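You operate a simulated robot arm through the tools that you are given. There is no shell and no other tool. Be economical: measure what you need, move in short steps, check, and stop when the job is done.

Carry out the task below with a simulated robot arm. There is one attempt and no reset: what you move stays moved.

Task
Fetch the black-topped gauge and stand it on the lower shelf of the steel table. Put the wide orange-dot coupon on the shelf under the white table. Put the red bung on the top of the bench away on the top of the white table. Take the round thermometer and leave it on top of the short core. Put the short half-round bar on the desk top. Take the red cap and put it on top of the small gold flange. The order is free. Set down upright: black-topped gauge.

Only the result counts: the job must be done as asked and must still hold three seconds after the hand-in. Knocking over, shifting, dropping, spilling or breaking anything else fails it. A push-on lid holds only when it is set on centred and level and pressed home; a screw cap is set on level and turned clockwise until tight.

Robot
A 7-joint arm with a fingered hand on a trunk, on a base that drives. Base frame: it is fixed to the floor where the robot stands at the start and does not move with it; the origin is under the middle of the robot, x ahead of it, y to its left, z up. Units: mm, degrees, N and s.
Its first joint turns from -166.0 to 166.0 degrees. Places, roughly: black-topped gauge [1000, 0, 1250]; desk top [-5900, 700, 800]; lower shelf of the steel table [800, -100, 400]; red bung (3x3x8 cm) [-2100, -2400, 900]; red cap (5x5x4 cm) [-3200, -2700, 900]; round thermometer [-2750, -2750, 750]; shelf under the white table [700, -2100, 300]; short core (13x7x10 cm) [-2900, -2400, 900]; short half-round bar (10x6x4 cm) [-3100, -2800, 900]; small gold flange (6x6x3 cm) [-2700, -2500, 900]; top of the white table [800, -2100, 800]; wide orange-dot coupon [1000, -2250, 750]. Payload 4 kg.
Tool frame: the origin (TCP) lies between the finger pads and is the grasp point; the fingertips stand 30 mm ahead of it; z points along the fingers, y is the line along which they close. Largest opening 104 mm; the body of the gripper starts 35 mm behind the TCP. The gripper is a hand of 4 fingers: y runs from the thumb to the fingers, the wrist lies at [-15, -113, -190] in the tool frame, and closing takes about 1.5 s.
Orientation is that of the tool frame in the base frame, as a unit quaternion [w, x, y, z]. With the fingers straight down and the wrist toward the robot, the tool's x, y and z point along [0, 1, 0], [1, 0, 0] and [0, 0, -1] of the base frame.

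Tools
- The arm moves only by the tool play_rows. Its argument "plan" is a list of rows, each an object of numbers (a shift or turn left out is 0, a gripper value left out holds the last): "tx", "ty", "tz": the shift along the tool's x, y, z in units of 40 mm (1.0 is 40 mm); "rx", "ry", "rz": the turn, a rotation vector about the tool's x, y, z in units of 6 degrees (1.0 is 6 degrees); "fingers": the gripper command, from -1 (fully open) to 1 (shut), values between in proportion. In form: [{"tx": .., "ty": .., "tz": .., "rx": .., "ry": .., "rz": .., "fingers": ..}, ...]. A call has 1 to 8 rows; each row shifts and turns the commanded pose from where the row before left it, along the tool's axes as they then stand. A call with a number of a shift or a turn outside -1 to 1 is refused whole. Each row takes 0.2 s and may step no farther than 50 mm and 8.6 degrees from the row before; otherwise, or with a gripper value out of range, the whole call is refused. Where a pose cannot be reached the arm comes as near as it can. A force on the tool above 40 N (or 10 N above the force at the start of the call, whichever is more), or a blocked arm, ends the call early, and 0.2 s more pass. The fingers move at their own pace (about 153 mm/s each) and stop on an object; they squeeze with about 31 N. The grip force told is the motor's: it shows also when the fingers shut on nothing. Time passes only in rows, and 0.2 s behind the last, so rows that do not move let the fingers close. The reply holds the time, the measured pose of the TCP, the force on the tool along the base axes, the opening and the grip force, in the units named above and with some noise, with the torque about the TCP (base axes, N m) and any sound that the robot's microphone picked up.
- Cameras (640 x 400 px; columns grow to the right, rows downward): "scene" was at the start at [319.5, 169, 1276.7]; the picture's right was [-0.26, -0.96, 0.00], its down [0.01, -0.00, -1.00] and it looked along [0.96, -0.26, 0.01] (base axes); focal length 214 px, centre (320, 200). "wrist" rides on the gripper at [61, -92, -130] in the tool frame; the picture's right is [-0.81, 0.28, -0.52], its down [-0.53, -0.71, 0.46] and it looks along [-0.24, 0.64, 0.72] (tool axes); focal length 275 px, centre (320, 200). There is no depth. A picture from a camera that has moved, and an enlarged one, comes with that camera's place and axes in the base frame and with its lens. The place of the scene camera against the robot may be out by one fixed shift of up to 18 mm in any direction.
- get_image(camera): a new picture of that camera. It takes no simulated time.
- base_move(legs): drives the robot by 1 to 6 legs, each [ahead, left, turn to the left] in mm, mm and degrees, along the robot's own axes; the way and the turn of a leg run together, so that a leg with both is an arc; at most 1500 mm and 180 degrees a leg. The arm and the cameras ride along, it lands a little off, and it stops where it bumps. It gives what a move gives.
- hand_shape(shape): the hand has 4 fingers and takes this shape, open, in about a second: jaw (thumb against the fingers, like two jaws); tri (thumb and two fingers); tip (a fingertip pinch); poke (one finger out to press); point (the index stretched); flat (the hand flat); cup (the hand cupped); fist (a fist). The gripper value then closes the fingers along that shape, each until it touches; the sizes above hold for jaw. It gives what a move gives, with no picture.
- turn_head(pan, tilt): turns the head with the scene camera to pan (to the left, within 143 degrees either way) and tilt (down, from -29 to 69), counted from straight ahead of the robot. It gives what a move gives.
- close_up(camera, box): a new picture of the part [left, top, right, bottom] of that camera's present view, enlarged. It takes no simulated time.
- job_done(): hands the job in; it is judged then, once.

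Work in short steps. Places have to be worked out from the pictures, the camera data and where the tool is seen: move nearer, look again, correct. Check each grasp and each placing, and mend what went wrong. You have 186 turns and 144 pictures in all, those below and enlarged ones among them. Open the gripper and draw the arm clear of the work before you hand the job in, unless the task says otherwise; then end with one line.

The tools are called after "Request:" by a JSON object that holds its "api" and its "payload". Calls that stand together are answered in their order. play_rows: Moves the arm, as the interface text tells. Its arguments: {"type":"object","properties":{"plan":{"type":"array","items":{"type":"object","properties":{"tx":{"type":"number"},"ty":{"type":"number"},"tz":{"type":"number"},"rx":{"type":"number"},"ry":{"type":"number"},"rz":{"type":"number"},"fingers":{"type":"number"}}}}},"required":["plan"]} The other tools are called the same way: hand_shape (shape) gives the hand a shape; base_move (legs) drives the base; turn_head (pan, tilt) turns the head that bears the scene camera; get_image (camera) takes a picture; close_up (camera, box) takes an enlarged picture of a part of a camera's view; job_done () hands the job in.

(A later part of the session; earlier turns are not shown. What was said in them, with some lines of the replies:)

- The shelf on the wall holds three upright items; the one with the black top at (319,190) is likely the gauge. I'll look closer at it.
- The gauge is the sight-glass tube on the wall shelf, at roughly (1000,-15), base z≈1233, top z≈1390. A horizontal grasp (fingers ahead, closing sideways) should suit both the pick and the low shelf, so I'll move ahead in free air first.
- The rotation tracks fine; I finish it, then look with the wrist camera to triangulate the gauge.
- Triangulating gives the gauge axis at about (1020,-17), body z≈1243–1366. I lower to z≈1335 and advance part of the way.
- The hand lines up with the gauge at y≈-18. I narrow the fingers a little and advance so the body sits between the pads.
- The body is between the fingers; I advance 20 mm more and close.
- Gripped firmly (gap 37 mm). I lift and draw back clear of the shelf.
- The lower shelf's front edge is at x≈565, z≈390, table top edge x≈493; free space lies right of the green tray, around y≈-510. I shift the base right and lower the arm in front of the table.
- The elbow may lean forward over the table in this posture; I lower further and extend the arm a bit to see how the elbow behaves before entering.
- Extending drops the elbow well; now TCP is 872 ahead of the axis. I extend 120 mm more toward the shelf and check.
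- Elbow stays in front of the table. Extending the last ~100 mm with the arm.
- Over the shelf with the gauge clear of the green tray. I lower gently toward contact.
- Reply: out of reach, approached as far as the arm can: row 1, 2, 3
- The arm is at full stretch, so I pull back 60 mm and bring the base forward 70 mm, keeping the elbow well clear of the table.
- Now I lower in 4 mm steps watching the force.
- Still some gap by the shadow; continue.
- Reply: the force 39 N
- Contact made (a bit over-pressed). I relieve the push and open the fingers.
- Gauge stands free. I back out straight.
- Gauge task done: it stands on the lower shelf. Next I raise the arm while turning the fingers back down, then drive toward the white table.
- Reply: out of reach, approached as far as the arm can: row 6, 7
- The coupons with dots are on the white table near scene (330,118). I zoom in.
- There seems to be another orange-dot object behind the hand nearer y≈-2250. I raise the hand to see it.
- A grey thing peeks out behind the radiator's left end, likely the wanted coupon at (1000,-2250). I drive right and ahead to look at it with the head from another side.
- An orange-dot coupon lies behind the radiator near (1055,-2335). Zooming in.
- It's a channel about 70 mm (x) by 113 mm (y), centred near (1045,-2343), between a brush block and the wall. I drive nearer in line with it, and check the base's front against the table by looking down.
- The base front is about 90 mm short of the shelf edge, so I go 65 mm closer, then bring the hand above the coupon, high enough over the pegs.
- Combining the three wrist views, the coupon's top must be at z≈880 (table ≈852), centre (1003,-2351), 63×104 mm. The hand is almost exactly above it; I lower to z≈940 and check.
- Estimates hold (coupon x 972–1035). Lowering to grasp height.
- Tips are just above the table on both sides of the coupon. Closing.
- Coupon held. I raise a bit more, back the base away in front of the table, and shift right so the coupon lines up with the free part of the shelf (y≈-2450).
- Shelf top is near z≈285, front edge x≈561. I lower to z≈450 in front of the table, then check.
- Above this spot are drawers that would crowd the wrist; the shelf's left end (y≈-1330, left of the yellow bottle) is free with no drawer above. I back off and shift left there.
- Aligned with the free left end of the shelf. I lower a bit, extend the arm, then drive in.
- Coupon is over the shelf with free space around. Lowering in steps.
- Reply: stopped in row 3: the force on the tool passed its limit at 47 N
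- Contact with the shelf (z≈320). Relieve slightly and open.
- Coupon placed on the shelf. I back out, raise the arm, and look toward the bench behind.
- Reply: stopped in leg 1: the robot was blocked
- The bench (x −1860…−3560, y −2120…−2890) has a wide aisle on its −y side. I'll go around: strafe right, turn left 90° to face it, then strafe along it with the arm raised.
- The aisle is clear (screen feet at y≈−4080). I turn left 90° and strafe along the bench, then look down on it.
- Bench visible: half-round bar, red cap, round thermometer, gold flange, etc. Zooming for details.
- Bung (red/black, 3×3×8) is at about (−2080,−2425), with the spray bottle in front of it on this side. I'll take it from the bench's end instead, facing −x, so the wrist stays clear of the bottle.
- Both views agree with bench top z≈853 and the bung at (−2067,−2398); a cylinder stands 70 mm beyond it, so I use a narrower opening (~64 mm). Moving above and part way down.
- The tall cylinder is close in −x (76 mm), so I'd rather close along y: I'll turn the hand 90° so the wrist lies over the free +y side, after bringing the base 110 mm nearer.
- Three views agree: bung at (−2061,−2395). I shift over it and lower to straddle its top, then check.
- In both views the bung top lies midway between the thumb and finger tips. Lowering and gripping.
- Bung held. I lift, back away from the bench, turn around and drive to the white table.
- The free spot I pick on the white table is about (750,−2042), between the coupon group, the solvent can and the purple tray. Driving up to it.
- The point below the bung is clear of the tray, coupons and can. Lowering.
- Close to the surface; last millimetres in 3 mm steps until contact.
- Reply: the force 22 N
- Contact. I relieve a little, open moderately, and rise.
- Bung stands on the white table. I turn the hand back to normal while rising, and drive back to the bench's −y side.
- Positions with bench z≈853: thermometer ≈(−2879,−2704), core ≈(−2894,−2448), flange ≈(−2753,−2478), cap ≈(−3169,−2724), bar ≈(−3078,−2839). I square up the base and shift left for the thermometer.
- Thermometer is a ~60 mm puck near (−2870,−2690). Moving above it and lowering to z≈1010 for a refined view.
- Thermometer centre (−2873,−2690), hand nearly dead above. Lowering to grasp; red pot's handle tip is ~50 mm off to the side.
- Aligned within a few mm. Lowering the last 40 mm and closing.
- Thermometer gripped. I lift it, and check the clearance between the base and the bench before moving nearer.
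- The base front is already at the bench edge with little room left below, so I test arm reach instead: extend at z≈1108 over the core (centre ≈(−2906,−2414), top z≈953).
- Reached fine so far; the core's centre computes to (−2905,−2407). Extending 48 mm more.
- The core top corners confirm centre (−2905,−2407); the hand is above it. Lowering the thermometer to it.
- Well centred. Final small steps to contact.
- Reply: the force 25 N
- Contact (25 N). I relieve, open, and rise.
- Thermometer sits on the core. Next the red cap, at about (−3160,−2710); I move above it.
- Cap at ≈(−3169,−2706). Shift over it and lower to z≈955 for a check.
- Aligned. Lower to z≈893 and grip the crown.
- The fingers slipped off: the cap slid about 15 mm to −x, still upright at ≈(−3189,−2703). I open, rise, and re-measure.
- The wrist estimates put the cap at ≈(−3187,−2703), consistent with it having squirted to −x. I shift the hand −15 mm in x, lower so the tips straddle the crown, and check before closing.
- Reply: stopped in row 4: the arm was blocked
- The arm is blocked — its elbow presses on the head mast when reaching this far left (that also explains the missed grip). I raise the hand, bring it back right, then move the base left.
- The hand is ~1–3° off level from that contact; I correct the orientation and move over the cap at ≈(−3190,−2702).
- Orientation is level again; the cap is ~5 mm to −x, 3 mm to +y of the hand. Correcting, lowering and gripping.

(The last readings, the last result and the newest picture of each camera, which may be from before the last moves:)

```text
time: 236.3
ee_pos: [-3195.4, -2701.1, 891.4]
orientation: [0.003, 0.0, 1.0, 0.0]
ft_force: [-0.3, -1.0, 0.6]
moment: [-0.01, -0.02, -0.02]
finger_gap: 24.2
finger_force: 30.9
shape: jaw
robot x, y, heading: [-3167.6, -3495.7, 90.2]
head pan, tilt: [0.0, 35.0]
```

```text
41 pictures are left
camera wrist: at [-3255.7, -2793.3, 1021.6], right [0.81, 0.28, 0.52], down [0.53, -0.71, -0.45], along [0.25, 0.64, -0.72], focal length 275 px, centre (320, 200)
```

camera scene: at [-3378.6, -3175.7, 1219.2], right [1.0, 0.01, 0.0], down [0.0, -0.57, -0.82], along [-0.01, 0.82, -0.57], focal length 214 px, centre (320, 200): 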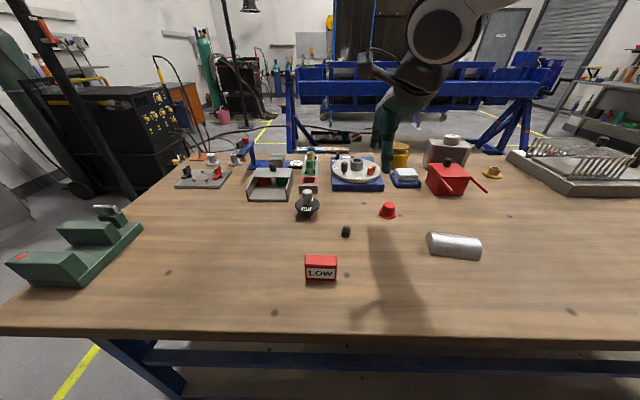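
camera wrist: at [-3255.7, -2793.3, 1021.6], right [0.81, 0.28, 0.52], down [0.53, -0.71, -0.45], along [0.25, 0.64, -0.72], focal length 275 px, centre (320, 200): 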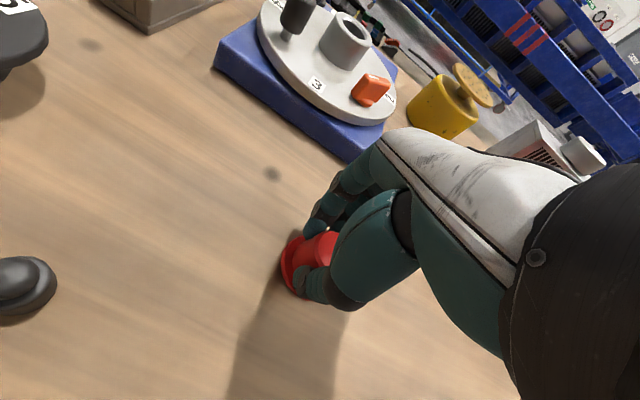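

Cap gripped. I lift it, drive the base right and forward, and extend toward the flange at ≈(−2751,−2478).

Request:
{"api": "play_rows", "payload": {"plan": [{"tz": -0.6}, {"tz": -1}, {"tz": -1}, {"tz": -1}, {"tz": -1}]}}

Request:
{"api": "base_move", "payload": {"legs": [[0, -400, 0], [60, 0, 0]]}}

Request:
{"api": "play_rows", "payload": {"plan": [{"ty": 1}, {"ty": 1}, {"ty": 1}]}}

Request:
{"api": "get_image", "payload": {"camera": "wrist"}}

```text
time: 237.5
ee_pos: [-3193.4, -2699.2, 1075.3]
orientation: [0.002, 0.0, 1.0, -0.001]
ft_force: [-0.5, 0.3, -0.8]
moment: [-0.02, 0.01, 0.0]
finger_gap: 24.3
finger_force: 31.2
shape: jaw
robot x, y, heading: [-3170.6, -3495.7, 90.5]
head pan, tilt: [0.0, 35.0]
```

```text
time: 240.6
ee_pos: [-2773.0, -2638.2, 1075.5]
orientation: [0.002, 0.009, 1.0, 0.001]
ft_force: [-0.3, -0.9, 0.5]
moment: [0.0, 0.01, 0.0]
finger_gap: 24.2
finger_force: 31.0
shape: jaw
robot x, y, heading: [-2760.0, -3434.4, 89.8]
head pan, tilt: [0.0, 35.0]
```

```text
time: 241.4
ee_pos: [-2772.1, -2517.8, 1075.4]
orientation: [0.002, 0.008, 1.0, -0.001]
ft_force: [0.4, -0.4, 0.0]
moment: [-0.01, 0.0, 0.0]
finger_gap: 24.2
finger_force: 30.7
shape: jaw
robot x, y, heading: [-2757.1, -3432.9, 89.6]
head pan, tilt: [0.0, 35.0]
```

```text
40 pictures are left
camera wrist: at [-2834.4, -2609.4, 1205.2], right [0.81, 0.26, 0.52], down [0.52, -0.72, -0.45], along [0.26, 0.64, -0.72], focal length 275 px, centre (320, 200)
```

wrist: 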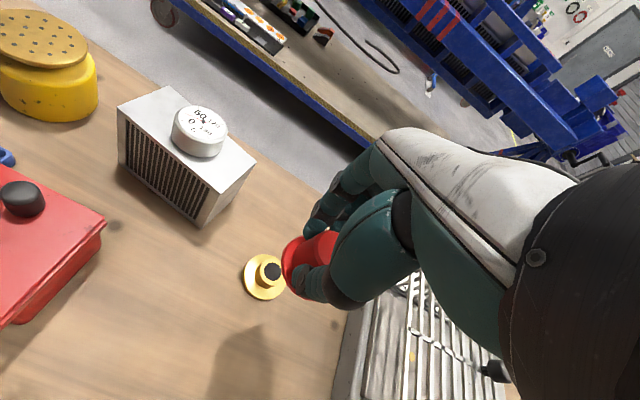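

Flange centre ≈(−2749,−2469). I align the cap over it and lower to z≈955.

Request:
{"api": "play_rows", "payload": {"plan": [{"tx": -0.48, "ty": 0.65}, {"ty": 0.6}, {"tz": 1}, {"tz": 1}, {"tz": 1}]}}

Request:
{"api": "close_up", "payload": {"camera": "wrist", "box": [200, 160, 420, 360]}}

Request:
{"api": "close_up", "payload": {"camera": "scene", "box": [400, 110, 520, 200]}}

```text
time: 242.6
ee_pos: [-2750.8, -2470.4, 955.2]
orientation: [0.001, 0.008, 1.0, 0.0]
ft_force: [-0.8, -0.3, 0.9]
moment: [-0.01, 0.0, 0.01]
finger_gap: 24.2
finger_force: 31.5
shape: jaw
robot x, y, heading: [-2757.5, -3434.2, 89.7]
head pan, tilt: [0.0, 35.0]
```

```text
2.00 times, centred on (310, 260) of wrist
camera zoom: at [-2812.7, -2561.4, 1083.1], right [0.81, 0.26, 0.52], down [0.52, -0.72, -0.45], along [0.26, 0.64, -0.72], focal length 551 px, centre (340, 80)
```

zoom: 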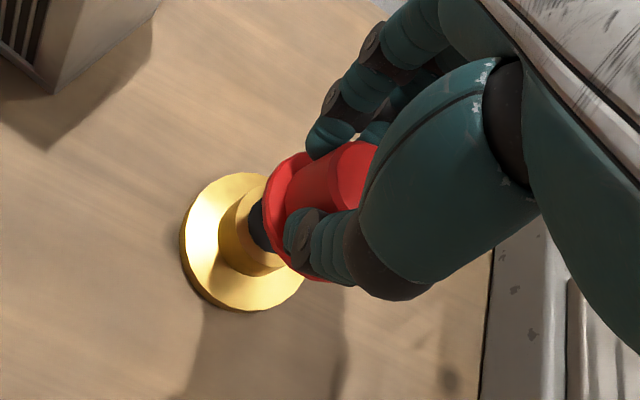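

```text
4.44 times, centred on (460, 155) of scene
camera zoom: at [-2963.8, -3112.8, 1219.3], right [1.0, -0.01, 0.0], down [0.0, -0.57, -0.82], along [0.01, 0.82, -0.57], focal length 953 px, centre (-302, 400)
```

zoom: 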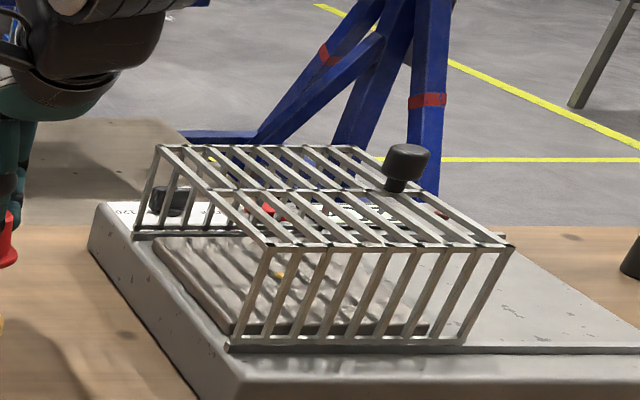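

By projection, the cap's centre is within ~2 mm of the flange's. A tiny correction, then lower to contact.

Request:
{"api": "play_rows", "payload": {"plan": [{"tx": 0.05, "ty": 0.04, "tz": 0.3}, {"tz": 0.3}, {"tz": 0.08}, {"tz": 0.08}, {}]}}

Request:
{"api": "close_up", "payload": {"camera": "wrist", "box": [200, 160, 420, 360]}}

```text
time: 243.8
ee_pos: [-2752.2, -2467.2, 924.4]
orientation: [0.001, 0.008, 1.0, -0.001]
ft_force: [0.1, -0.9, -0.3]
moment: [0.0, -0.03, -0.01]
finger_gap: 24.1
finger_force: 31.1
shape: jaw
robot x, y, heading: [-2760.7, -3434.8, 89.8]
head pan, tilt: [0.0, 35.0]
```

```text
2.00 times, centred on (310, 260) of wrist
camera zoom: at [-2815.0, -2559.1, 1054.0], right [0.81, 0.26, 0.52], down [0.52, -0.72, -0.45], along [0.26, 0.64, -0.72], focal length 551 px, centre (340, 80)
```

zoom: 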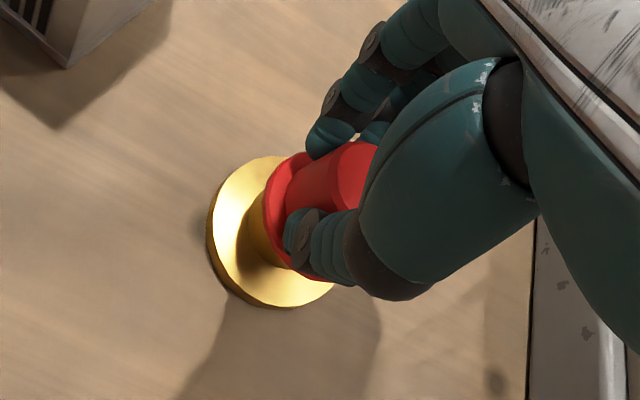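

Cap is ~3 mm too far +x; small nudge, then lower to contact.

Request:
{"api": "play_rows", "payload": {"plan": [{"tx": 0.06, "tz": 0.05}, {"tz": 0.06}, {"tz": 0.06}, {}]}}

```text
time: 244.8
ee_pos: [-2755.1, -2466.3, 918.8]
orientation: [0.0, 0.009, 1.0, 0.003]
ft_force: [1.1, -0.8, 27.2]
moment: [0.1, -0.11, 0.01]
finger_gap: 25.2
finger_force: 30.6
shape: jaw
robot x, y, heading: [-2759.1, -3433.4, 89.4]
head pan, tilt: [0.0, 35.0]
```

Contact on the hub (27 N). I relieve and open gently, then rise.

Request:
{"api": "play_rows", "payload": {"plan": [{"tz": -0.06}, {"fingers": 0.2}, {}, {}, {"fingers": -0.3}, {}]}}

Request:
{"api": "play_rows", "payload": {"plan": [{"tz": -0.5}, {"tz": -0.5}, {"tz": -1}, {"tz": -1}, {"ty": -1}, {"ty": -1}]}}

Request:
{"api": "close_up", "payload": {"camera": "wrist", "box": [140, 130, 400, 330]}}

```text
time: 246.2
ee_pos: [-2755.4, -2467.6, 920.3]
orientation: [0.002, 0.008, 1.0, 0.0]
ft_force: [0.3, 0.9, -0.1]
moment: [0.01, 0.01, 0.0]
finger_gap: 67.2
finger_force: 0.0
shape: jaw
robot x, y, heading: [-2758.2, -3433.4, 89.4]
head pan, tilt: [0.0, 35.0]
```

```text
time: 247.6
ee_pos: [-2755.2, -2546.4, 1040.7]
orientation: [0.001, 0.008, 1.0, -0.001]
ft_force: [-0.5, -0.6, -1.1]
moment: [-0.01, 0.0, 0.03]
finger_gap: 67.3
finger_force: 0.2
shape: jaw
robot x, y, heading: [-2757.0, -3428.9, 89.6]
head pan, tilt: [0.0, 35.0]
```

```text
2.00 times, centred on (270, 230) of wrist
camera zoom: at [-2819.1, -2637.3, 1170.5], right [0.81, 0.26, 0.52], down [0.52, -0.72, -0.45], along [0.26, 0.64, -0.72], focal length 551 px, centre (420, 140)
```

zoom: 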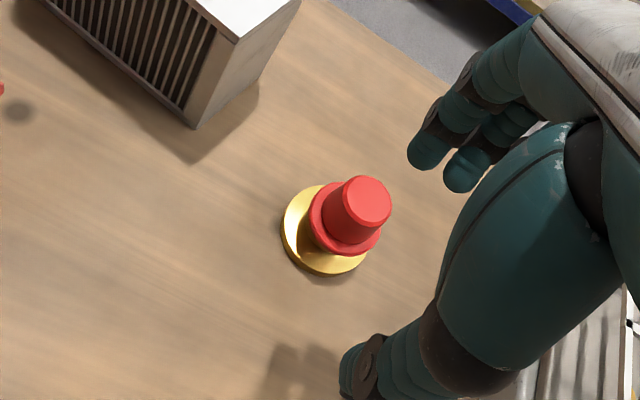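

Cap sits level and centred on the flange. Now the half-round bar at ≈(−3069,−2825): I move the base left and back a bit.

Request:
{"api": "base_move", "payload": {"legs": [[-75, 0, 0], [0, 305, 0.4]]}}

Request:
{"api": "play_rows", "payload": {"plan": [{"ty": -1, "fingers": -1}, {"ty": -1}, {"ty": -1}, {"ty": -1}, {"ty": -0.8}]}}

Request:
{"api": "get_image", "payload": {"camera": "wrist"}}

```text
time: 250.3
ee_pos: [-3060.2, -2619.5, 1041.7]
orientation: [0.002, 0.005, 1.0, 0.0]
ft_force: [-0.4, 1.3, 0.1]
moment: [-0.01, 0.01, 0.01]
finger_gap: 67.6
finger_force: 0.1
shape: jaw
robot x, y, heading: [-3057.1, -3510.6, 90.0]
head pan, tilt: [0.0, 35.0]
```

```text
time: 251.5
ee_pos: [-3064.0, -2810.6, 1044.4]
orientation: [0.002, 0.004, 1.0, 0.001]
ft_force: [0.2, 0.5, 0.0]
moment: [-0.01, -0.02, -0.01]
finger_gap: 103.9
finger_force: 0.2
shape: jaw
robot x, y, heading: [-3055.6, -3507.5, 90.1]
head pan, tilt: [0.0, 35.0]
```

```text
35 pictures are left
camera wrist: at [-3125.2, -2903.3, 1173.5], right [0.81, 0.27, 0.52], down [0.53, -0.72, -0.45], along [0.25, 0.64, -0.72], focal length 275 px, centre (320, 200)
```

wrist: 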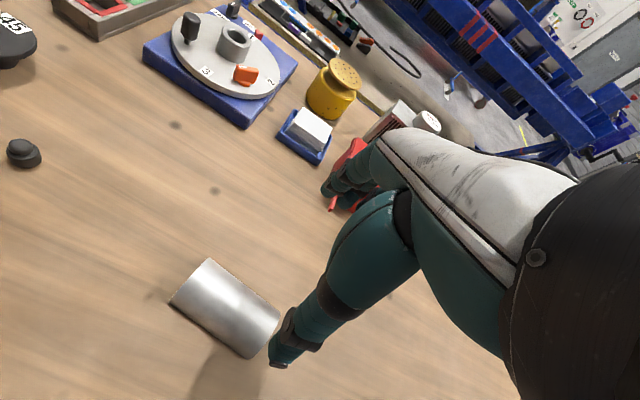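

Bar centre ≈(−3070,−2820), axis yawed ~10°. I turn the hand to match, and lower to z≈930.

Request:
{"api": "play_rows", "payload": {"plan": [{"tx": 0.15, "ty": -0.24}, {"rz": 0.84, "tz": 0.8}, {"rz": 0.84, "tz": 0.8}, {"tz": 0.7}, {"tz": 0.5}]}}

Request:
{"api": "get_image", "payload": {"camera": "wrist"}}

```text
time: 252.7
ee_pos: [-3069.1, -2824.5, 931.9]
orientation: [0.001, 0.093, 0.996, -0.001]
ft_force: [0.1, 0.1, -0.2]
moment: [0.03, 0.01, 0.0]
finger_gap: 103.8
finger_force: 0.0
shape: jaw
robot x, y, heading: [-3054.6, -3510.2, 89.9]
head pan, tilt: [0.0, 35.0]
```

```text
34 pictures are left
camera wrist: at [-3146.1, -2902.9, 1060.0], right [0.85, 0.12, 0.52], down [0.39, -0.8, -0.45], along [0.36, 0.59, -0.72], focal length 275 px, centre (320, 200)
```

wrist: 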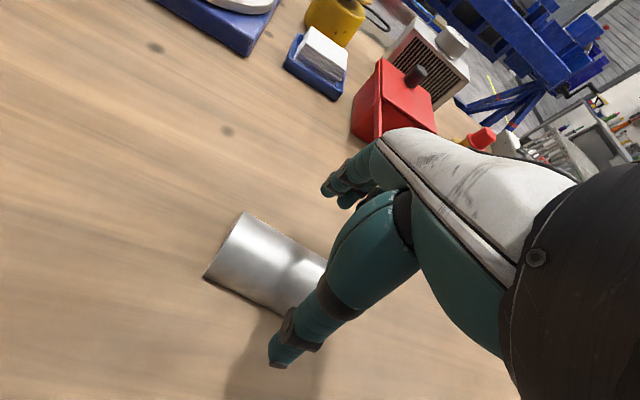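

Aligned. Lower to z≈886 and close.

Request:
{"api": "play_rows", "payload": {"plan": [{"ty": 0.05, "tz": 0.6}, {"tz": 0.54}, {}, {"fingers": 1}, {}, {}, {}, {}]}}

Request:
{"api": "play_rows", "payload": {"plan": [{}, {}, {"tz": -0.4}, {"tz": -0.8}, {"tz": -1}]}}

Request:
{"api": "get_image", "payload": {"camera": "wrist"}}

```text
time: 254.5
ee_pos: [-3067.5, -2819.7, 885.1]
orientation: [0.002, 0.094, 0.996, 0.0]
ft_force: [0.3, -0.8, 0.3]
moment: [-0.04, 0.04, 0.06]
finger_gap: 47.1
finger_force: 31.7
shape: jaw
robot x, y, heading: [-3058.9, -3505.4, 89.8]
head pan, tilt: [0.0, 35.0]
```

```text
time: 255.7
ee_pos: [-3070.9, -2818.5, 974.9]
orientation: [0.001, 0.093, 0.996, 0.0]
ft_force: [0.3, 0.9, -1.9]
moment: [0.0, -0.01, -0.03]
finger_gap: 47.1
finger_force: 31.2
shape: jaw
robot x, y, heading: [-3058.8, -3510.8, 90.1]
head pan, tilt: [0.0, 35.0]
```

```text
33 pictures are left
camera wrist: at [-3146.0, -2898.8, 1104.0], right [0.85, 0.12, 0.52], down [0.39, -0.8, -0.45], along [0.36, 0.59, -0.72], focal length 275 px, centre (320, 200)
```

wrist: 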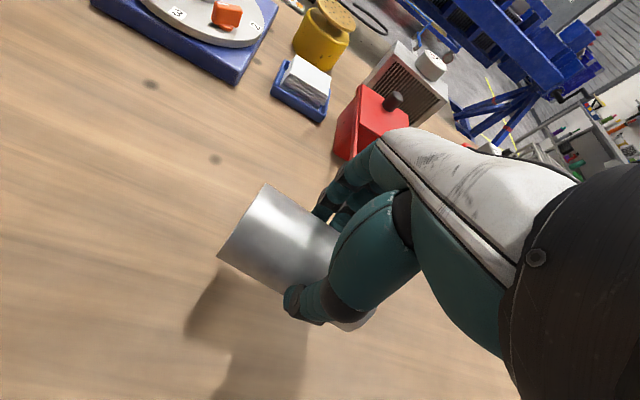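

Bar held. I raise it and look left for a route toward the desk (−5900,700).

Request:
{"api": "play_rows", "payload": {"plan": [{"tz": -1}, {"tz": -1}, {"tz": -1}, {"tz": -1}, {"tz": -1}, {"tz": -1}, {"ty": -0.5}]}}

Request:
{"api": "turn_head", "payload": {"pan": 60, "tilt": 12}}

Request:
{"api": "get_image", "payload": {"camera": "scene"}}

```text
time: 257.3
ee_pos: [-3071.7, -2839.0, 1209.6]
orientation: [0.0, 0.092, 0.996, -0.001]
ft_force: [0.6, -0.8, -1.9]
moment: [-0.02, -0.02, 0.0]
finger_gap: 46.7
finger_force: 30.7
shape: jaw
robot x, y, heading: [-3060.7, -3506.6, 90.1]
head pan, tilt: [0.0, 35.0]
```

```text
time: 258.6
ee_pos: [-3072.4, -2839.5, 1210.4]
orientation: [0.002, 0.094, 0.996, 0.0]
ft_force: [-1.0, -0.3, -1.6]
moment: [-0.02, -0.02, -0.04]
finger_gap: 46.9
finger_force: 31.0
shape: jaw
robot x, y, heading: [-3055.7, -3505.4, 89.9]
head pan, tilt: [60.0, 12.0]
```

```text
32 pictures are left
camera scene: at [-3344.5, -3229.5, 1256.1], right [0.5, 0.86, 0.0], down [0.18, -0.1, -0.98], along [-0.85, 0.49, -0.21], focal length 214 px, centre (320, 200)
```

scene: 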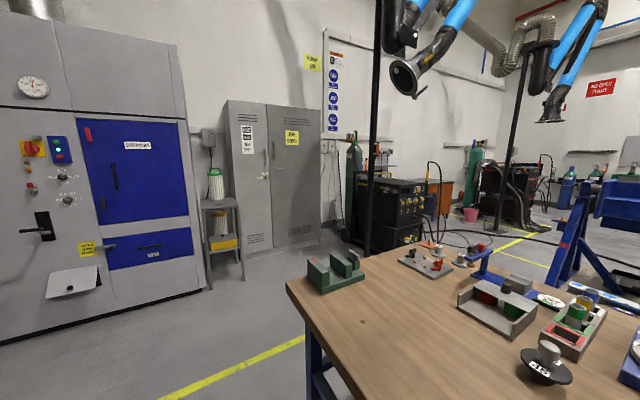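

A corridor runs between the bench's left end (x≈−3900) and the welder group (x≈−5050). I strafe to x≈−4430 and look ahead.

Request:
{"api": "base_move", "payload": {"legs": [[0, 1370, 0]]}}

Request:
{"api": "turn_head", "payload": {"pan": 15, "tilt": 18}}

Request:
{"api": "get_image", "payload": {"camera": "scene"}}

```text
time: 265.3
ee_pos: [-4408.4, -2840.7, 1209.7]
orientation: [0.002, 0.09, 0.996, 0.0]
ft_force: [0.2, -0.2, -2.2]
moment: [-0.02, -0.01, 0.01]
finger_gap: 46.6
finger_force: 31.3
shape: jaw
robot x, y, heading: [-4390.6, -3510.5, 90.2]
head pan, tilt: [60.0, 12.0]
```

```text
time: 266.4
ee_pos: [-4409.6, -2839.9, 1208.4]
orientation: [0.002, 0.091, 0.996, 0.001]
ft_force: [-0.9, -0.5, -1.8]
moment: [-0.01, -0.01, 0.01]
finger_gap: 47.0
finger_force: 31.2
shape: jaw
robot x, y, heading: [-4391.2, -3513.6, 90.2]
head pan, tilt: [15.0, 18.0]
```

```text
31 pictures are left
camera scene: at [-4622.3, -3187.6, 1246.3], right [0.97, 0.26, 0.0], down [0.08, -0.3, -0.95], along [-0.25, 0.92, -0.31], focal length 214 px, centre (320, 200)
```

scene: 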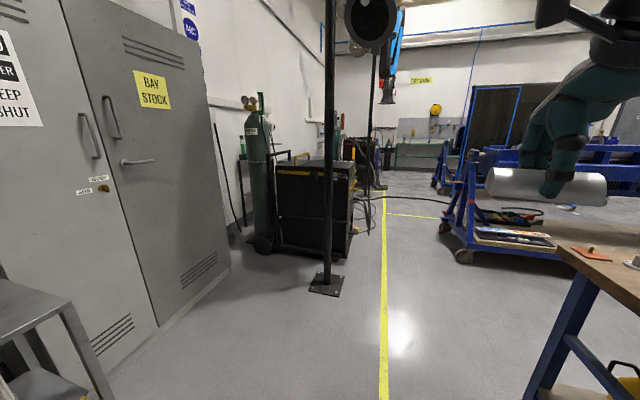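

The corridor (x −4870…−3900) is clear with the robot centred at −4390. I drive ahead to y≈−700 and look left at the desk.

Request:
{"api": "base_move", "payload": {"legs": [[1400, 0, 0], [1400, 0, 0]]}}

Request:
{"api": "turn_head", "payload": {"pan": 45, "tilt": 20}}

Request:
{"api": "get_image", "payload": {"camera": "scene"}}

```text
time: 279.6
ee_pos: [-4445.6, -131.1, 1209.3]
orientation: [0.002, 0.089, 0.996, 0.0]
ft_force: [-0.4, -0.4, -3.2]
moment: [0.0, 0.01, 0.0]
finger_gap: 46.6
finger_force: 31.0
shape: jaw
robot x, y, heading: [-4424.5, -797.4, 90.5]
head pan, tilt: [15.0, 18.0]
```

```text
time: 280.5
ee_pos: [-4444.7, -132.1, 1208.5]
orientation: [0.001, 0.09, 0.996, 0.0]
ft_force: [0.6, -0.8, -1.4]
moment: [0.02, 0.0, -0.02]
finger_gap: 46.7
finger_force: 31.1
shape: jaw
robot x, y, heading: [-4425.6, -800.6, 90.3]
head pan, tilt: [45.0, 20.0]
```

```text
30 pictures are left
camera scene: at [-4698.4, -503.1, 1243.1], right [0.7, 0.71, 0.0], down [0.24, -0.24, -0.94], along [-0.67, 0.66, -0.34], focal length 214 px, centre (320, 200)
```

scene: 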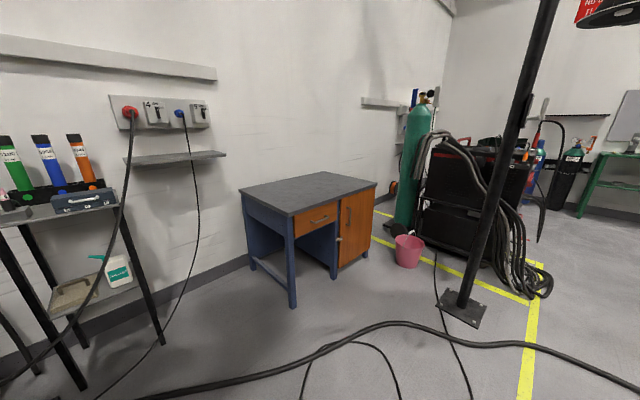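

The desk (blue, grey top) spans x −6240…−5570, y 126…1000. I'll go to about (−4640,−90), turn to face its near corner, and place the bar there.

Request:
{"api": "base_move", "payload": {"legs": [[700, 205, 0]]}}

Request:
{"api": "base_move", "payload": {"legs": [[0, 0, 73]]}}

Request:
{"api": "turn_head", "payload": {"pan": 0, "tilt": 35}}

Request:
{"api": "get_image", "payload": {"camera": "scene"}}

```text
time: 284.4
ee_pos: [-4651.1, 550.8, 1208.4]
orientation: [0.001, 0.09, 0.996, 0.0]
ft_force: [0.3, 0.1, -1.8]
moment: [0.02, -0.01, 0.01]
finger_gap: 46.7
finger_force: 31.5
shape: jaw
robot x, y, heading: [-4631.1, -117.0, 90.2]
head pan, tilt: [45.0, 20.0]
```

```text
time: 288.0
ee_pos: [-5278.4, 51.2, 1209.4]
orientation: [0.001, -0.525, 0.851, 0.001]
ft_force: [-0.4, 0.2, -2.3]
moment: [0.04, 0.03, -0.02]
finger_gap: 46.5
finger_force: 30.9
shape: jaw
robot x, y, heading: [-4630.8, -119.9, 163.7]
head pan, tilt: [45.0, 20.0]
```

```text
time: 289.1
ee_pos: [-5278.7, 50.1, 1210.2]
orientation: [0.002, -0.526, 0.851, 0.001]
ft_force: [0.2, -0.8, -2.7]
moment: [0.02, 0.0, 0.01]
finger_gap: 46.4
finger_force: 31.4
shape: jaw
robot x, y, heading: [-4631.1, -119.7, 163.8]
head pan, tilt: [0.0, 35.0]
```

```text
29 pictures are left
camera scene: at [-5008.8, -227.1, 1219.3], right [0.28, 0.96, 0.0], down [0.55, -0.16, -0.82], along [-0.79, 0.23, -0.57], focal length 214 px, centre (320, 200)
```

scene: 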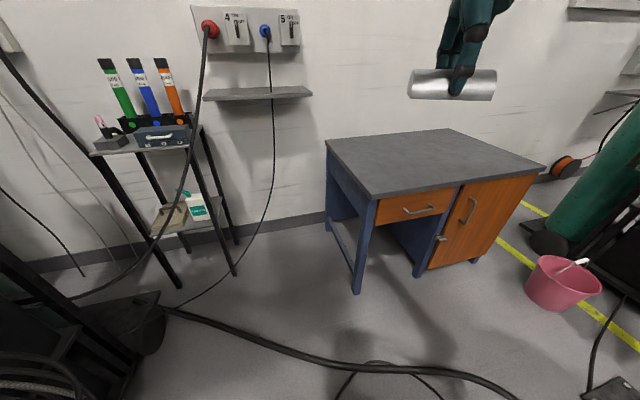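

No contact so far; desk top at z≈785, near corner at (−5576,133). I advance 110 mm, then extend the arm over the desk.

Request:
{"api": "base_move", "payload": {"legs": [[110, 0, 0]]}}

Request:
{"api": "play_rows", "payload": {"plan": [{"ty": 1}, {"ty": 1}, {"ty": 1}, {"ty": 1}, {"ty": 1}, {"ty": 1}, {"ty": 0.9, "tx": -0.35}, {"ty": 0.9, "tx": -0.35}]}}

Request:
{"api": "play_rows", "payload": {"plan": [{"tz": 1}, {"tz": 1}, {"tz": 1}, {"tz": 1}, {"tz": 1}]}}

Request:
{"api": "get_image", "payload": {"camera": "scene"}}

Request:
{"api": "get_image", "payload": {"camera": "wrist"}}

```text
time: 290.3
ee_pos: [-5383.5, 78.9, 1208.9]
orientation: [0.001, -0.525, 0.851, 0.001]
ft_force: [0.8, -0.4, -2.0]
moment: [0.03, 0.01, -0.02]
finger_gap: 46.3
finger_force: 31.3
shape: jaw
robot x, y, heading: [-4737.9, -88.7, 164.1]
head pan, tilt: [0.0, 35.0]
```

```text
time: 292.1
ee_pos: [-5645.9, 245.0, 1208.9]
orientation: [0.0, -0.526, 0.851, 0.001]
ft_force: [0.6, -1.0, -0.6]
moment: [0.03, -0.02, 0.03]
finger_gap: 46.4
finger_force: 31.0
shape: jaw
robot x, y, heading: [-4733.9, -92.2, 163.8]
head pan, tilt: [0.0, 35.0]
```

```text
time: 293.3
ee_pos: [-5647.1, 244.1, 1010.1]
orientation: [0.001, -0.525, 0.851, 0.0]
ft_force: [-0.2, 0.3, -1.3]
moment: [-0.02, -0.01, 0.02]
finger_gap: 46.2
finger_force: 30.5
shape: jaw
robot x, y, heading: [-4734.8, -92.4, 164.1]
head pan, tilt: [0.0, 35.0]
```

```text
28 pictures are left
camera scene: at [-5112.6, -197.3, 1219.3], right [0.28, 0.96, 0.0], down [0.55, -0.16, -0.82], along [-0.79, 0.23, -0.57], focal length 214 px, centre (320, 200)
```

scene: 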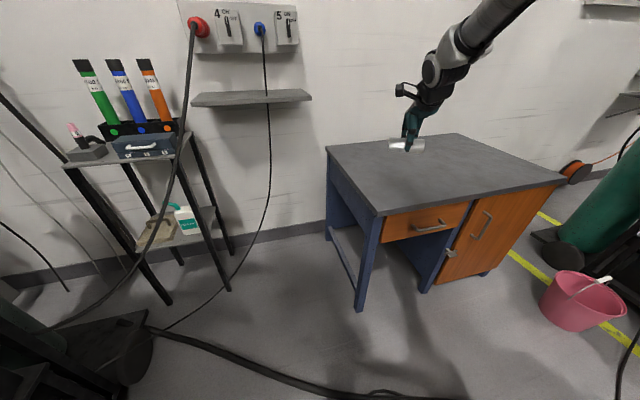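

```text
27 pictures are left
camera wrist: at [-5592.3, 147.3, 1139.2], right [0.12, 0.85, 0.52], down [0.88, 0.16, -0.46], along [-0.47, 0.51, -0.72], focal length 275 px, centre (320, 200)
```

wrist: 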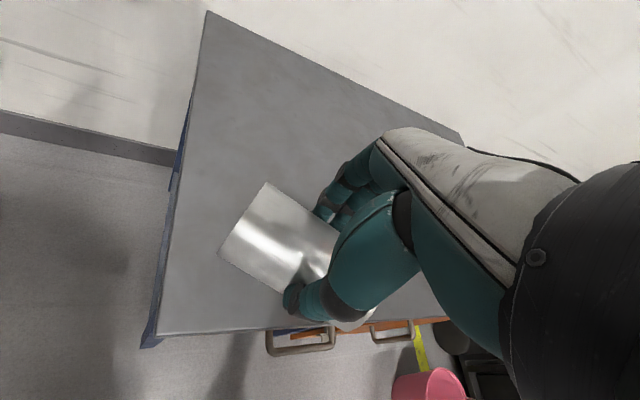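

The wrist view puts the desk's front edge at x≈−5620, so I need to be deeper: I advance 30 mm and turn the bar parallel to the desk edge.

Request:
{"api": "base_move", "payload": {"legs": [[32, 0, 0]]}}

Request:
{"api": "play_rows", "payload": {"plan": [{"rz": -0.9}, {"rz": -0.9}, {"rz": -0.9}, {"rz": -0.9}, {"rz": -0.83}, {"tz": 1}, {"tz": 1}]}}

Request:
{"api": "get_image", "payload": {"camera": "wrist"}}

```text
time: 294.1
ee_pos: [-5676.3, 251.9, 1009.6]
orientation: [0.001, -0.526, 0.851, 0.001]
ft_force: [0.5, 0.0, -1.5]
moment: [0.01, -0.02, 0.0]
finger_gap: 46.1
finger_force: 30.7
shape: jaw
robot x, y, heading: [-4762.0, -82.0, 164.1]
head pan, tilt: [0.0, 35.0]
```

```text
time: 295.7
ee_pos: [-5678.6, 251.5, 928.4]
orientation: [0.001, -0.707, 0.707, 0.0]
ft_force: [-0.6, -0.7, -1.8]
moment: [-0.01, 0.0, 0.0]
finger_gap: 46.2
finger_force: 30.6
shape: jaw
robot x, y, heading: [-4763.2, -77.8, 164.2]
head pan, tilt: [0.0, 35.0]
```

```text
26 pictures are left
camera wrist: at [-5584.9, 189.9, 1058.3], right [-0.28, 0.81, 0.52], down [0.71, 0.53, -0.45], along [-0.64, 0.25, -0.72], focal length 275 px, centre (320, 200)
```

wrist: 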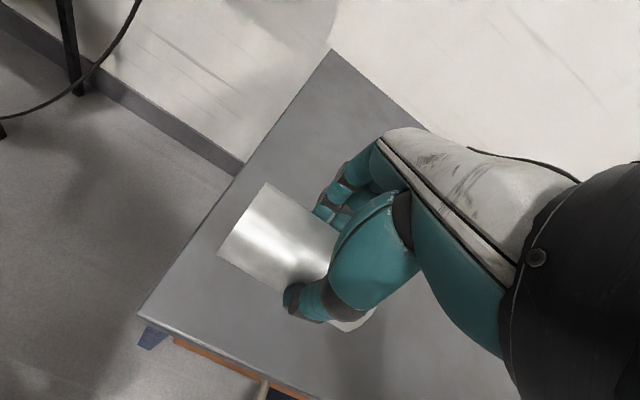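

Bar is inside the edges with ≥25 mm to spare on both sides. Lowering.

Request:
{"api": "play_rows", "payload": {"plan": [{"tz": 0.8}, {"tz": 0.8}, {"tz": 0.4}, {}]}}

Request:
{"api": "play_rows", "payload": {"plan": [{"tz": 0.12}, {"tz": 0.12}, {"tz": 0.1}, {"tz": 0.1}, {}]}}

```text
time: 296.7
ee_pos: [-5677.9, 254.5, 849.7]
orientation: [0.001, -0.707, 0.707, 0.0]
ft_force: [0.7, 0.7, -1.8]
moment: [0.02, -0.02, 0.01]
finger_gap: 46.2
finger_force: 31.3
shape: jaw
robot x, y, heading: [-4767.0, -82.2, 164.0]
head pan, tilt: [0.0, 35.0]
```

```text
time: 297.9
ee_pos: [-5677.6, 252.8, 831.0]
orientation: [0.001, -0.707, 0.707, 0.0]
ft_force: [-0.3, 0.1, -1.7]
moment: [0.04, 0.04, -0.01]
finger_gap: 46.2
finger_force: 31.6
shape: jaw
robot x, y, heading: [-4762.4, -81.3, 164.0]
head pan, tilt: [0.0, 35.0]
```

Request:
{"api": "play_rows", "payload": {"plan": [{"tz": 0.08}, {"tz": 0.08}, {"tz": 0.08}, {"tz": 0.08}, {}]}}

Request:
{"api": "get_image", "payload": {"camera": "wrist"}}

```text
time: 299.1
ee_pos: [-5676.8, 252.6, 818.9]
orientation: [0.001, -0.707, 0.707, 0.0]
ft_force: [-0.8, 0.4, -2.3]
moment: [0.02, 0.0, 0.02]
finger_gap: 46.3
finger_force: 31.6
shape: jaw
robot x, y, heading: [-4768.1, -80.6, 164.2]
head pan, tilt: [0.0, 35.0]
```

```text
25 pictures are left
camera wrist: at [-5585.2, 190.8, 949.2], right [-0.28, 0.81, 0.52], down [0.71, 0.53, -0.45], along [-0.64, 0.25, -0.73], focal length 275 px, centre (320, 200)
```

wrist: 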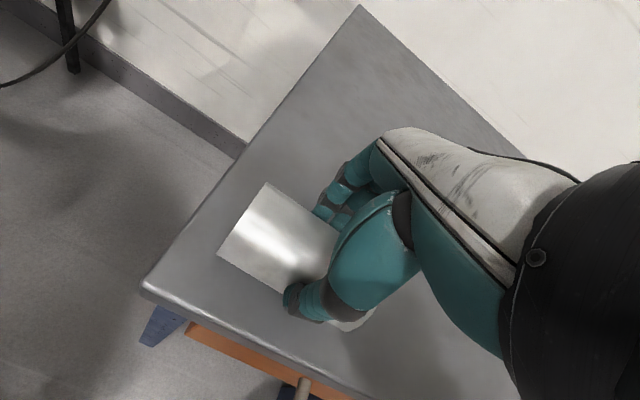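

Not yet touching; desk may be a bit lower. Continuing in 4 mm steps.

Request:
{"api": "play_rows", "payload": {"plan": [{"tz": 0.1}, {"tz": 0.1}, {"tz": 0.1}, {"tz": 0.1}, {"tz": 0.1}, {"tz": 0.1}, {}]}}

```text
time: 300.7
ee_pos: [-5678.4, 253.6, 796.6]
orientation: [-0.001, 0.707, -0.707, -0.001]
ft_force: [1.8, 0.3, 5.5]
moment: [0.0, -0.01, -0.02]
finger_gap: 46.3
finger_force: 30.8
shape: jaw
robot x, y, heading: [-4765.2, -81.6, 164.0]
head pan, tilt: [0.0, 35.0]
```

Touching down (force changed to +5 N). One more tiny step to seat it, then open.

Request:
{"api": "play_rows", "payload": {"plan": [{"tz": 0.06}, {}]}}

Request:
{"api": "play_rows", "payload": {"plan": [{"fingers": -0.3}, {}, {}, {"fingers": -0.8}, {}, {}]}}

Request:
{"api": "play_rows", "payload": {"plan": [{"tz": -0.5}, {"tz": -0.7}, {"tz": -1}, {"tz": -1}, {"tz": -1}, {"tz": -1}]}}

Request:
{"api": "get_image", "payload": {"camera": "wrist"}}

```text
time: 301.3
ee_pos: [-5678.4, 252.4, 795.2]
orientation: [0.001, -0.706, 0.708, 0.002]
ft_force: [1.6, -0.3, 22.2]
moment: [0.03, -0.09, 0.02]
finger_gap: 46.8
finger_force: 31.2
shape: jaw
robot x, y, heading: [-4767.0, -81.3, 164.2]
head pan, tilt: [0.0, 35.0]
```

```text
time: 302.7
ee_pos: [-5677.4, 252.3, 792.2]
orientation: [-0.001, 0.708, -0.707, 0.0]
ft_force: [0.2, -0.8, -0.6]
moment: [-0.04, 0.01, 0.03]
finger_gap: 93.5
finger_force: 0.0
shape: jaw
robot x, y, heading: [-4766.7, -82.2, 164.0]
head pan, tilt: [0.0, 35.0]
```

```text
time: 304.1
ee_pos: [-5676.9, 252.7, 1001.4]
orientation: [0.001, -0.706, 0.708, 0.0]
ft_force: [-0.2, 0.4, -0.4]
moment: [-0.04, -0.02, 0.01]
finger_gap: 93.6
finger_force: 0.1
shape: jaw
robot x, y, heading: [-4767.2, -77.8, 163.8]
head pan, tilt: [0.0, 35.0]
```

```text
24 pictures are left
camera wrist: at [-5584.9, 190.4, 1129.9], right [-0.28, 0.81, 0.52], down [0.72, 0.53, -0.45], along [-0.64, 0.25, -0.73], focal length 275 px, centre (320, 200)
```

wrist: 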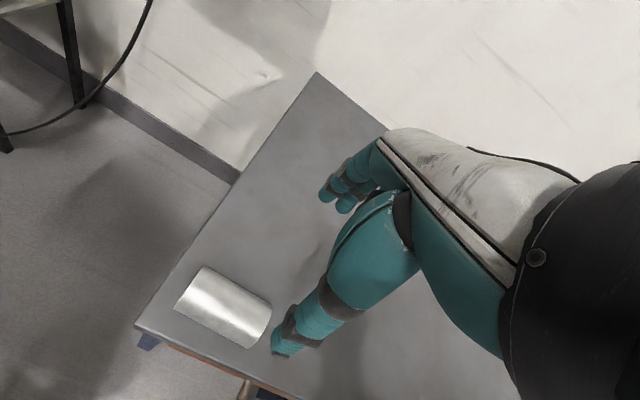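

The bar rests on the desk. I draw the arm clear and hand in.

Request:
{"api": "play_rows", "payload": {"plan": [{"tz": -1}, {"tz": -1}, {"ty": -1}, {"ty": -1}, {"ty": -1}, {"ty": -1}, {"fingers": -1}]}}

Request:
{"api": "job_done", "payload": {}}

```text
time: 305.7
ee_pos: [-5520.5, 253.3, 1080.9]
orientation: [0.001, -0.707, 0.707, 0.0]
ft_force: [0.3, 0.3, -0.2]
moment: [-0.01, -0.03, 0.02]
finger_gap: 103.9
finger_force: 0.0
shape: jaw
robot x, y, heading: [-4767.1, -77.7, 164.1]
head pan, tilt: [0.0, 35.0]
```

```text
The job is handed in.
```

All six items are placed as asked, the arm is drawn clear and the job is handed in; the cap slid about 15 mm on the bench at a first failed grip but stayed upright, and no other item was touched that I could see.
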